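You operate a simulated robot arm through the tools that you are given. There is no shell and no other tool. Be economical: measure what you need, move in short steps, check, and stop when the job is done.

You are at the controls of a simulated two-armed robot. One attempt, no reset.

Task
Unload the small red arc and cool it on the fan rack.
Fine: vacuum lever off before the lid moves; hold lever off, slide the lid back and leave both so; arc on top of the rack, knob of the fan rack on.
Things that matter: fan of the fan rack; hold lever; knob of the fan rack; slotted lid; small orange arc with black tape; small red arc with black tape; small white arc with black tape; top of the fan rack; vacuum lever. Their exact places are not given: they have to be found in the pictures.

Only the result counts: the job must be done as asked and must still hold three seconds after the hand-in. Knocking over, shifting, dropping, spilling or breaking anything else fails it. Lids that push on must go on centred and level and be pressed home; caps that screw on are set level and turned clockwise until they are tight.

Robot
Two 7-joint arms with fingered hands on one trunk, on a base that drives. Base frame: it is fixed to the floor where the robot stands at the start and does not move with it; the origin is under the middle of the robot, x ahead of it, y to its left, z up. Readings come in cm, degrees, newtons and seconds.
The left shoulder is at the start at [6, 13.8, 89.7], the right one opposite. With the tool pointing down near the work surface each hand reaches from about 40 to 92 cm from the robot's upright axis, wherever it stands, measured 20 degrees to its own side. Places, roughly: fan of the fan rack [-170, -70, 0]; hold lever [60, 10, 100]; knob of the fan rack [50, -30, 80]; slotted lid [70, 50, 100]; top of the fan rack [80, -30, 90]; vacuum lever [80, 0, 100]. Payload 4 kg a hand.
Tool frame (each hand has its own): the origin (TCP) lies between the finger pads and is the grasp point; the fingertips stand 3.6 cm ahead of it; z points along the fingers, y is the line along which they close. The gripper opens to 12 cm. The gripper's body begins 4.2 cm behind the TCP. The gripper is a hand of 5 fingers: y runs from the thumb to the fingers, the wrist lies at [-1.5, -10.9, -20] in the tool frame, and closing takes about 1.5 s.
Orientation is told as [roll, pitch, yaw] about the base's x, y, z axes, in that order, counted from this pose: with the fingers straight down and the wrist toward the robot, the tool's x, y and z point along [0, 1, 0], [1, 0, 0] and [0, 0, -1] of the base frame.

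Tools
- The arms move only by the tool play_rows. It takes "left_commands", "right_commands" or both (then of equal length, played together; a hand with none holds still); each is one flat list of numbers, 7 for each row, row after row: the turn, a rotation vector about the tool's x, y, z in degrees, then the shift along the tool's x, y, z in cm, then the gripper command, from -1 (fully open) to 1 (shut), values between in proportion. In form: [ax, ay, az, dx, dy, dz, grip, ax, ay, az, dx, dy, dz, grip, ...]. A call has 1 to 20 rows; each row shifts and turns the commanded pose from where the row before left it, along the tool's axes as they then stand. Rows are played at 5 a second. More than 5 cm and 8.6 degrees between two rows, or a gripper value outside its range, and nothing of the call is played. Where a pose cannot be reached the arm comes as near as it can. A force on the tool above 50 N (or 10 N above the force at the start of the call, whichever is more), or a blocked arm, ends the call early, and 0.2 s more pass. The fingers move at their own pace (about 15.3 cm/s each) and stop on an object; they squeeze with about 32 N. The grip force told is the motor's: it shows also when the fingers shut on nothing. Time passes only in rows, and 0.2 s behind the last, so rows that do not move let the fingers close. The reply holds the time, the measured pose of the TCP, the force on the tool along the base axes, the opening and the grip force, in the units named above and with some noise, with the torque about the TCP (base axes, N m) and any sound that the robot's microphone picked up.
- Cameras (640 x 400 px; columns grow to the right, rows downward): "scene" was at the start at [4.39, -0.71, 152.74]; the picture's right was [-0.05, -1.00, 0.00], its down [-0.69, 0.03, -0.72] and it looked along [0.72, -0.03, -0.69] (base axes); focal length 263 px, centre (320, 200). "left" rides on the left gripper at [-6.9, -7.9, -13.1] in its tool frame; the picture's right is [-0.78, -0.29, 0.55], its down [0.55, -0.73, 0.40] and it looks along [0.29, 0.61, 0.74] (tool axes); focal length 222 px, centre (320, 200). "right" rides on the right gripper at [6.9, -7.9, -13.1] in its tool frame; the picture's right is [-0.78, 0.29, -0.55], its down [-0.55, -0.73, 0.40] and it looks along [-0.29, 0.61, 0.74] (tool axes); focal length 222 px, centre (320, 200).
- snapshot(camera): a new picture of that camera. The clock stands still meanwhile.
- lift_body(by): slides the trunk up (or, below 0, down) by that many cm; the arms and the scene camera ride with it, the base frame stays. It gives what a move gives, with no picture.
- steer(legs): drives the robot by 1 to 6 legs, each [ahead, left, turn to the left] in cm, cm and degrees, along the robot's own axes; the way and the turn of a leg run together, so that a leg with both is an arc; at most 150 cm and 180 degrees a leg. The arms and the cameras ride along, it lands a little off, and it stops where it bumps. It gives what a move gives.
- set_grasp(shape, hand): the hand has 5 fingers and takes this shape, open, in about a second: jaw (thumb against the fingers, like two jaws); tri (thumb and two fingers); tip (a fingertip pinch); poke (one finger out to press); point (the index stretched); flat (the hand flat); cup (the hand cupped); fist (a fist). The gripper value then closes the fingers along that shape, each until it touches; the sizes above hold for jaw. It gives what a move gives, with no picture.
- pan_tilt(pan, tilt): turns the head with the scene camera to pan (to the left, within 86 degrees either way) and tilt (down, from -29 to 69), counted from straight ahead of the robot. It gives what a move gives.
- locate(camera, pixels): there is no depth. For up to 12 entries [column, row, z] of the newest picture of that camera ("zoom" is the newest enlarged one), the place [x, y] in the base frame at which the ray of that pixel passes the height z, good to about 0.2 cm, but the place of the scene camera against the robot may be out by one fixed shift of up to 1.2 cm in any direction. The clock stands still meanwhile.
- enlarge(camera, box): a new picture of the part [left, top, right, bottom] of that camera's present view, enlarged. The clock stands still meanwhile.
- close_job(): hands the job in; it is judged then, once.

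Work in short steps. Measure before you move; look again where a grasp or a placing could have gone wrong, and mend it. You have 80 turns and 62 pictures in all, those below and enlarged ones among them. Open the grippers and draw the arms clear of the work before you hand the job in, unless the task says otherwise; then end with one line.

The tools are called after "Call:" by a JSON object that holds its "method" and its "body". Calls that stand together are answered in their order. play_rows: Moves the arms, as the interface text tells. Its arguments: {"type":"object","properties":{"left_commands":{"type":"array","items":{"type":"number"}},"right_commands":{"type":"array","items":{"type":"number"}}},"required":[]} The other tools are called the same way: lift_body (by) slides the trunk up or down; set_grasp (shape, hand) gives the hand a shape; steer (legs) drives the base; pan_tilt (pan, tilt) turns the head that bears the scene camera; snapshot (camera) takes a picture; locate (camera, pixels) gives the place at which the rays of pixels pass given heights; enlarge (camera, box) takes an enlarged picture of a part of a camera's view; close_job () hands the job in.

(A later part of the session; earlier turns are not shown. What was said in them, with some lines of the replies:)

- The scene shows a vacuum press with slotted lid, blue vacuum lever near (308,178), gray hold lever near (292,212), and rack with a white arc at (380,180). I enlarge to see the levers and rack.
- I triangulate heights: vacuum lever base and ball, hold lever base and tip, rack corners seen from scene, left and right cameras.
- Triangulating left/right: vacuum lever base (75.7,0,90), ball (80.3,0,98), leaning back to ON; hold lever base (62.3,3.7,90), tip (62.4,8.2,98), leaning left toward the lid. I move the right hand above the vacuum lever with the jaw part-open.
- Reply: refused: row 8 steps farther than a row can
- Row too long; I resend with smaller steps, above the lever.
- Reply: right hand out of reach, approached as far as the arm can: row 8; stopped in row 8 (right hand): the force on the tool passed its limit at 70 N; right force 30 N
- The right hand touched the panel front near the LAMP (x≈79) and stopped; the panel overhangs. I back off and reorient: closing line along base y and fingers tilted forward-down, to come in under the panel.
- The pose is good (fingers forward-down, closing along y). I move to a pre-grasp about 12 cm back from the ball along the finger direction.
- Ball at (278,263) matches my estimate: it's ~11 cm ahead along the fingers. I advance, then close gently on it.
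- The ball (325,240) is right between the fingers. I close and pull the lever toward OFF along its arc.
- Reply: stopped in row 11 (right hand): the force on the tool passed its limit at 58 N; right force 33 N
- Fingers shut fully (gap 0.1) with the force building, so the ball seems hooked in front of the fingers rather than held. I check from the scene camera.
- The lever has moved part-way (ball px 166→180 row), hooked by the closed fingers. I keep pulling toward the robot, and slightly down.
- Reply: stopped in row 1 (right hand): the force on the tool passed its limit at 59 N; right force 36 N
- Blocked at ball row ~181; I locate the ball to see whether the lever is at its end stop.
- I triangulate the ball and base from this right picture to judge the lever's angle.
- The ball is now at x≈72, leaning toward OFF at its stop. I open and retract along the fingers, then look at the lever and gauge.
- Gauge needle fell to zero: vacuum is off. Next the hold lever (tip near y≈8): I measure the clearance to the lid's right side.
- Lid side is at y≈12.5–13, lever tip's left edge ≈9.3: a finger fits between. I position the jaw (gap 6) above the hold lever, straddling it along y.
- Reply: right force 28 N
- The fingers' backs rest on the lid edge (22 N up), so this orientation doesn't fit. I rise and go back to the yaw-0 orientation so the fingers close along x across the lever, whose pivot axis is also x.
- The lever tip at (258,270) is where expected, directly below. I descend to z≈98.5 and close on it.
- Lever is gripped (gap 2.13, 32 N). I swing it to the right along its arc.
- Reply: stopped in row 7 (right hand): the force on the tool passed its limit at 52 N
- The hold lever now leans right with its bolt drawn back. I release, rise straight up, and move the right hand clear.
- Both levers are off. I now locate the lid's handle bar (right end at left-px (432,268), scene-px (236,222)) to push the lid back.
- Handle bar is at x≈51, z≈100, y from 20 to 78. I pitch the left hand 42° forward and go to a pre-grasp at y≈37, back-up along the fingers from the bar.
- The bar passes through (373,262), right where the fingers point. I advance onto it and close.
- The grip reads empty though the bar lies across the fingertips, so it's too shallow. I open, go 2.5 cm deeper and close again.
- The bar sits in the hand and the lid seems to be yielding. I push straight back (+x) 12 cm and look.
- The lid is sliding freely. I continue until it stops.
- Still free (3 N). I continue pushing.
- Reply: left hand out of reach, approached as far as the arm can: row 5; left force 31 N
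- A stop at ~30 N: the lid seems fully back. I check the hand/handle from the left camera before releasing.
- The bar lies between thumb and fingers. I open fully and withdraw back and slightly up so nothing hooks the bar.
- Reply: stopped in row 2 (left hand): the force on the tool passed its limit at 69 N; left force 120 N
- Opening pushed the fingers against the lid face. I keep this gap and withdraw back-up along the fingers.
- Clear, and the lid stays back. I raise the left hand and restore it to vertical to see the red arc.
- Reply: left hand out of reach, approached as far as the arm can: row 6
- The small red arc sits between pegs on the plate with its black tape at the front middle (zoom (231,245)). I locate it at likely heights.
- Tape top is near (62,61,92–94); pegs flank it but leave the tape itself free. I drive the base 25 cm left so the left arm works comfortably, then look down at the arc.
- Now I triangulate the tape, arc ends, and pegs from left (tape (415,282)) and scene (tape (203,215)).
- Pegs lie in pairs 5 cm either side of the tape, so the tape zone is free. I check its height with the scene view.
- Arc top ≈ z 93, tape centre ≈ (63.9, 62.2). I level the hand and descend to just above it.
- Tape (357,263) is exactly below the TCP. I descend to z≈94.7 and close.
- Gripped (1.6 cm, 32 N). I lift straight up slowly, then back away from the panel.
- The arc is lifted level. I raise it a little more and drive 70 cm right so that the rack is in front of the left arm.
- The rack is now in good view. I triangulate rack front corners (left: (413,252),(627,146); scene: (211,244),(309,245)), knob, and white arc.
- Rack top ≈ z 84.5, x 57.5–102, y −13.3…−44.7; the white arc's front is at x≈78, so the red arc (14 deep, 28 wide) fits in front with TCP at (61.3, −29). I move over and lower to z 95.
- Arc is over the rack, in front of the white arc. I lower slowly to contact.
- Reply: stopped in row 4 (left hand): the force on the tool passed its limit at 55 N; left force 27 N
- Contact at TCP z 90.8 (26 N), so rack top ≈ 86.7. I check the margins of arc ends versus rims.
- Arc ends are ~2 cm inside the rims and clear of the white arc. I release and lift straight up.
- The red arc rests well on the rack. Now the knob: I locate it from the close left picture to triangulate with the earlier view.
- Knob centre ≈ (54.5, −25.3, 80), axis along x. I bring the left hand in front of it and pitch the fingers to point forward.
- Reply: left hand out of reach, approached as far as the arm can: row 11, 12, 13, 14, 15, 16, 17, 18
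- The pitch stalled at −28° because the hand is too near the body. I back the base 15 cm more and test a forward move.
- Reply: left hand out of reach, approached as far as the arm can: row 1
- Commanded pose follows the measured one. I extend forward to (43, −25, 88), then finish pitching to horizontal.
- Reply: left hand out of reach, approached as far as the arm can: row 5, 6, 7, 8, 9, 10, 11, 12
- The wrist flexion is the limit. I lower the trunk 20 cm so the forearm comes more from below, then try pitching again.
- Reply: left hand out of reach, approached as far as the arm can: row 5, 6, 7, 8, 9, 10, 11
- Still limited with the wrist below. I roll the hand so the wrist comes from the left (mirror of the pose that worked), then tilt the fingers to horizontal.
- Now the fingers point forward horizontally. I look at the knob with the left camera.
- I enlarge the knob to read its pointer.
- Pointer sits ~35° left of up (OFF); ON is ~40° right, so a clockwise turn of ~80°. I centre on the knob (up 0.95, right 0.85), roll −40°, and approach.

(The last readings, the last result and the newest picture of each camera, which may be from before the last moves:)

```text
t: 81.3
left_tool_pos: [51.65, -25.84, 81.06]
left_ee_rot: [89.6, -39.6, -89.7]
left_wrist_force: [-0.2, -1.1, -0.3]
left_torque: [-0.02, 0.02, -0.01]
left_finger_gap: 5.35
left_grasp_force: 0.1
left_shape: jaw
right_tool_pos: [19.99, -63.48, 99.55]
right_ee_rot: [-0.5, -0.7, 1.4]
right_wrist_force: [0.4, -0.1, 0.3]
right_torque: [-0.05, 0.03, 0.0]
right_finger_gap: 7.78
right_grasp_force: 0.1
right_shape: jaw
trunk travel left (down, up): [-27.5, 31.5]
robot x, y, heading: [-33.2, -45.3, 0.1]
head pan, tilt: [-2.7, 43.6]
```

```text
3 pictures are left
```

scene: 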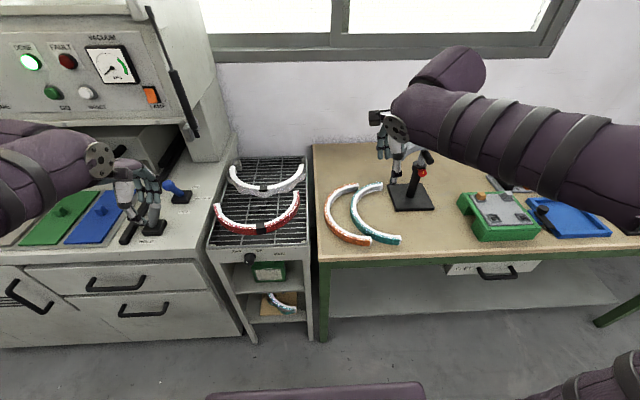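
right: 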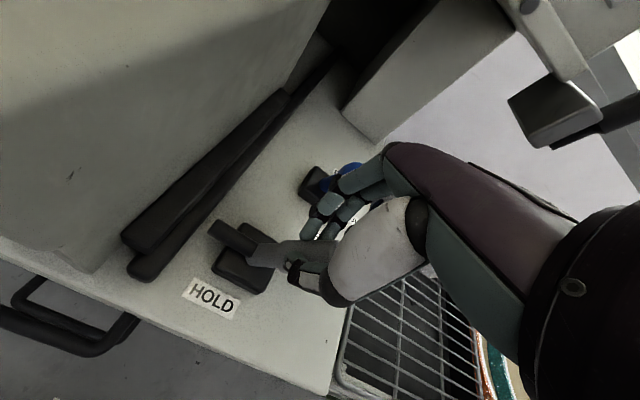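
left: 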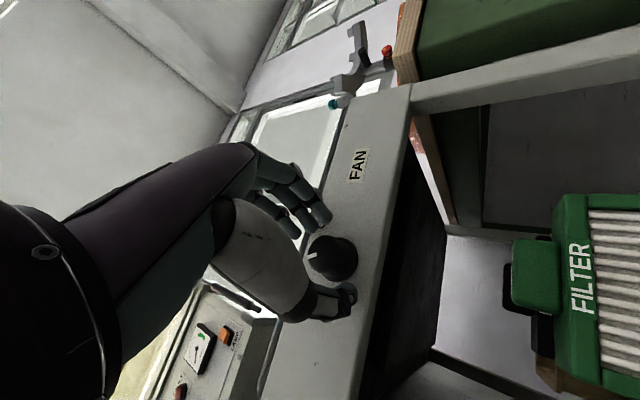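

The knob sits between fingers (325,255), slightly ahead. I advance 1.2 cm, close, and turn clockwise 88°.

Call:
{"method": "play_rows", "body": {"left_commands": [0, 0, 0, 0, 0, 0.6, 0.1, 0, 0, 0, 0, 0, 0.6, 0.1, 0, 0, 0, 0, 0, 0, 0.5, 0, 0, 0, 0, 0, 0, 1, 0, 0, 0, 0, 0, 0, 1, 0, 0, 0, 0, 0, 0, 1, 0, 0, 0, 0, 0, 0, 1, 0, 0, 8, 0, 0, 0, 1, 0, 0, 8, 0, 0, 0, 1, 0, 0, 8, 0, 0, 0, 1, 0, 0, 8, 0, 0, 0, 1, 0, 0, 8, 0, 0, 0, 1, 0, 0, 8, 0, 0, 0, 1, 0, 0, 8, 0, 0, 0, 1, 0, 0, 8, 0, 0, 0, 1, 0, 0, 8, 0, 0, 0, 1, 0, 0, 8, 0, 0, 0, 1, 0, 0, 8, 0, 0, 0, 1, 0, 0, 0, 0, 0, 0, 1]}}

```text
t: 81.9
left_tool_pos: [52.23, -25.62, 80.46]
left_ee_rot: [89.1, -39.6, -89.4]
left_wrist_force: [-27.5, 3.8, -2.7]
left_torque: [-0.01, 0.1, 0.18]
left_finger_gap: 3.55
left_grasp_force: 21.5
left_shape: jaw
right_tool_pos: [19.86, -63.3, 99.54]
right_ee_rot: [-0.6, -0.7, 1.6]
right_wrist_force: [0.4, 0.3, 0.0]
right_torque: [0.0, 0.02, -0.02]
right_finger_gap: 7.75
right_grasp_force: 0.1
right_shape: jaw
trunk travel left (down, up): [-27.5, 31.5]
robot x, y, heading: [-33.0, -45.44, 0.0]
head pan, tilt: [-2.7, 43.6]
stopped in row 3 (left hand): the force on the tool passed its limit at 63 N (the readings are from after the stop); the commanded pose is now the measured one
```

The tips touched the panel while closing. I back off 0.5 cm, close, then turn.

Call:
{"method": "play_rows", "body": {"left_commands": [0, 0, 0, 0, 0, -0.5, 0.5, 0, 0, 0, 0, 0, 0, 0.7, 0, 0, 0, 0, 0, 0, 1, 0, 0, 0, 0, 0, 0, 1, 0, 0, 0, 0, 0, 0, 1, 0, 0, 0, 0, 0, 0, 1, 0, 0, 8, 0, 0, 0, 1, 0, 0, 8, 0, 0, 0, 1, 0, 0, 8, 0, 0, 0, 1, 0, 0, 8, 0, 0, 0, 1, 0, 0, 8, 0, 0, 0, 1, 0, 0, 8, 0, 0, 0, 1, 0, 0, 8, 0, 0, 0, 1, 0, 0, 8, 0, 0, 0, 1, 0, 0, 8, 0, 0, 0, 1, 0, 0, 8, 0, 0, 0, 1, 0, 0, 8, 0, 0, 0, 1, 0, 0, 0, 0, 0, 0, 1]}}

```text
t: 85.7
left_tool_pos: [51.93, -25.7, 80.58]
left_ee_rot: [89.3, 48.4, -90.6]
left_wrist_force: [0.2, 15.6, 6.5]
left_torque: [-0.05, -0.21, 0.48]
left_finger_gap: 2.58
left_grasp_force: 31.7
left_shape: jaw
right_tool_pos: [19.98, -63.31, 99.53]
right_ee_rot: [-0.5, -0.7, 1.5]
right_wrist_force: [0.2, -0.5, -0.9]
right_torque: [-0.03, 0.01, 0.0]
right_finger_gap: 7.75
right_grasp_force: 0.0
right_shape: jaw
trunk travel left (down, up): [-27.5, 31.5]
robot x, y, heading: [-33.25, -45.32, 0.3]
head pan, tilt: [-2.7, 43.6]
```

Turned 88° with the grip held (gap 2.58). I open, withdraw along −x and look at the pointer.

Call:
{"method": "play_rows", "body": {"left_commands": [0, 0, 0, 0, 0, 0, 0.6, 0, 0, 0, 0, 0, 0, 0.2, 0, 0, 0, 0, 0, 0, 0.1, 0, 0, 0, 0, 0, -2, 0.1, 0, 0, 0, 0, 0, -4, 0.1, 0, 0, 0, 0, 0, -4, 0.1, 0, 0, 0, 0, 0, -4, 0.1, 0, 0, 0, 0, 0, 0, 0.1]}}

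Call:
{"method": "enlarge", "body": {"camera": "left", "box": [290, 200, 450, 340]}}

```text
t: 87.5
left_tool_pos: [37.75, -26.0, 80.81]
left_ee_rot: [89.2, 48.2, -90.8]
left_wrist_force: [-0.7, 0.1, 0.0]
left_torque: [0.0, 0.02, -0.03]
left_finger_gap: 5.4
left_grasp_force: 0.0
left_shape: jaw
right_tool_pos: [19.89, -63.46, 99.54]
right_ee_rot: [-0.5, -0.8, 1.5]
right_wrist_force: [-0.3, 0.3, 0.9]
right_torque: [0.01, -0.05, 0.01]
right_finger_gap: 7.76
right_grasp_force: 0.1
right_shape: jaw
trunk travel left (down, up): [-27.5, 31.5]
robot x, y, heading: [-33.21, -45.24, 0.3]
head pan, tilt: [-2.7, 43.6]
```

```text
2.86 times, centred on (370, 270) of left
```

zoom: 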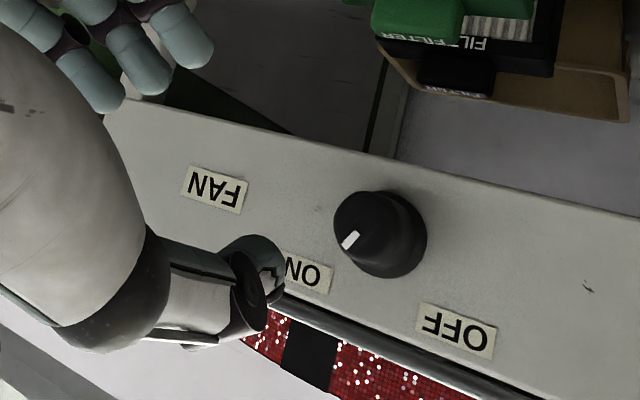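

The pointer now points at ON. I open the hand, draw back a bit with the base, and take a final scene check.

Call:
{"method": "play_rows", "body": {"left_commands": [0, 0, 0, 0, 0, -2, -1, 0, 0, 0, 0, 0, 0, -1, 0, 0, 0, 0, 0, 0, -1], "right_commands": [0, 0, 0, 0, 0, 0, -1, 0, 0, 0, 0, 0, 0, -1, 0, 0, 0, 0, 0, 0, -1]}}

Call:
{"method": "steer", "body": {"legs": [[-15, 0, 0]]}}

Call:
{"method": "pan_tilt", "body": {"pan": 20, "tilt": 25}}

Call:
{"method": "enlarge", "body": {"camera": "scene", "box": [120, 60, 520, 310]}}

```text
t: 88.3
left_tool_pos: [35.94, -26.05, 80.88]
left_ee_rot: [89.1, 48.3, -90.7]
left_wrist_force: [0.3, -0.5, 0.5]
left_torque: [-0.01, 0.02, -0.03]
left_finger_gap: 11.99
left_grasp_force: 0.1
left_shape: jaw
right_tool_pos: [19.99, -63.4, 99.59]
right_ee_rot: [-0.5, -0.6, 1.5]
right_wrist_force: [1.1, 0.4, -0.3]
right_torque: [0.0, -0.03, -0.01]
right_finger_gap: 11.98
right_grasp_force: 0.1
right_shape: jaw
trunk travel left (down, up): [-27.5, 31.5]
robot x, y, heading: [-33.37, -45.39, 0.1]
head pan, tilt: [-2.7, 43.6]
```

```text
t: 89.5
left_tool_pos: [26.31, -26.14, 81.02]
left_ee_rot: [89.4, 48.2, -90.5]
left_wrist_force: [0.6, 0.0, 1.0]
left_torque: [0.0, 0.04, 0.02]
left_finger_gap: 12.0
left_grasp_force: 0.1
left_shape: jaw
right_tool_pos: [10.14, -63.4, 99.73]
right_ee_rot: [-0.5, -1.1, 1.6]
right_wrist_force: [-0.3, -0.1, -0.2]
right_torque: [0.0, -0.04, -0.01]
right_finger_gap: 11.97
right_grasp_force: 0.1
right_shape: jaw
trunk travel left (down, up): [-27.5, 31.5]
robot x, y, heading: [-42.26, -45.19, -0.1]
head pan, tilt: [-2.7, 43.6]
stopped in leg 1: the robot was blocked; the commanded pose is now the measured one
```

```text
t: 90.4
left_tool_pos: [26.21, -26.21, 81.01]
left_ee_rot: [89.4, 48.3, -90.7]
left_wrist_force: [0.0, -0.3, 0.1]
left_torque: [0.03, 0.0, -0.05]
left_finger_gap: 12.01
left_grasp_force: 0.1
left_shape: jaw
right_tool_pos: [10.32, -63.46, 99.61]
right_ee_rot: [-0.3, -1.0, 1.6]
right_wrist_force: [-0.6, -0.6, 0.7]
right_torque: [0.02, -0.01, 0.05]
right_finger_gap: 11.99
right_grasp_force: 0.1
right_shape: jaw
trunk travel left (down, up): [-27.5, 31.5]
robot x, y, heading: [-42.99, -45.2, -0.2]
head pan, tilt: [20.0, 25.0]
```

```text
1.60 times, centred on (320, 185) of scene
```

zoom: 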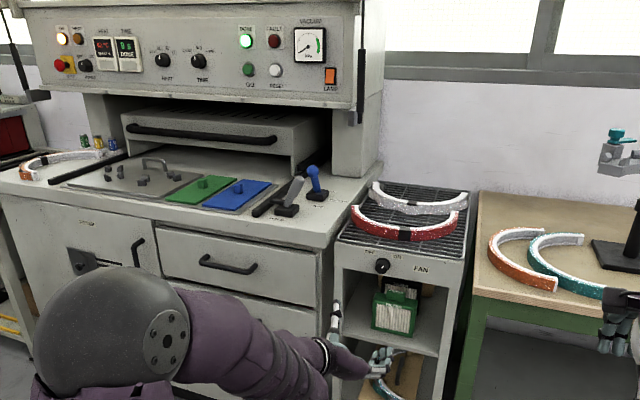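

The red arc is on the rack, knob at ON, lid back, both levers off, gauge at zero. I ease the base a little forward off whatever it touched behind, then hand in.

Call:
{"method": "steer", "body": {"legs": [[3, 0, 0]]}}

Call:
{"method": "enlarge", "body": {"camera": "scene", "box": [230, 130, 430, 260]}}

```text
t: 91.2
left_tool_pos: [29.32, -26.07, 80.83]
left_ee_rot: [89.4, 48.2, -90.6]
left_wrist_force: [-0.7, 0.9, -0.1]
left_torque: [0.03, 0.0, -0.01]
left_finger_gap: 11.99
left_grasp_force: 0.1
left_shape: jaw
right_tool_pos: [13.39, -63.34, 99.62]
right_ee_rot: [-0.4, -1.0, 1.6]
right_wrist_force: [0.3, 0.0, -0.5]
right_torque: [0.02, 0.01, 0.02]
right_finger_gap: 11.98
right_grasp_force: 0.1
right_shape: jaw
trunk travel left (down, up): [-27.5, 31.5]
robot x, y, heading: [-39.69, -45.54, 0.1]
head pan, tilt: [20.0, 25.0]
```

```text
3.08 times, centred on (330, 195) of scene
```

zoom: 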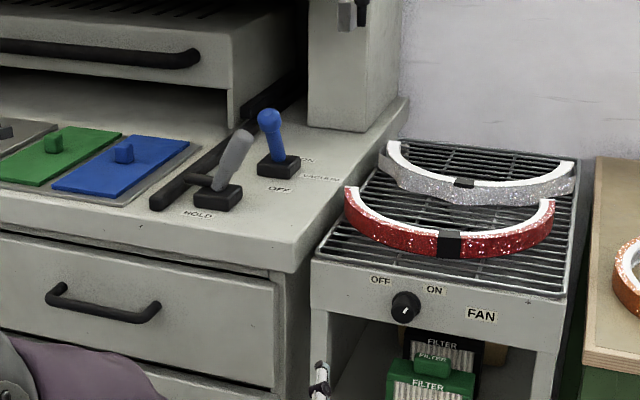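

Everything is in its final state: vacuum and hold levers off, lid back, red arc on the rack, white arc undisturbed. I hand in.

Call:
{"method": "close_job", "body": {}}

```text
The job is handed in.
```

I handed the job in. The vacuum lever went off before the lid moved. The hold lever is off and the lid is slid back, and both were left that way. The red arc is on top of the fan rack, and the fan knob points to ON. I didn't hear or see the fan itself running. Early on, a hand bumped the press panel by the LAMP switch. Near the end, the base backed into something behind the robot that I couldn't see. The other items I could see looked undisturbed.
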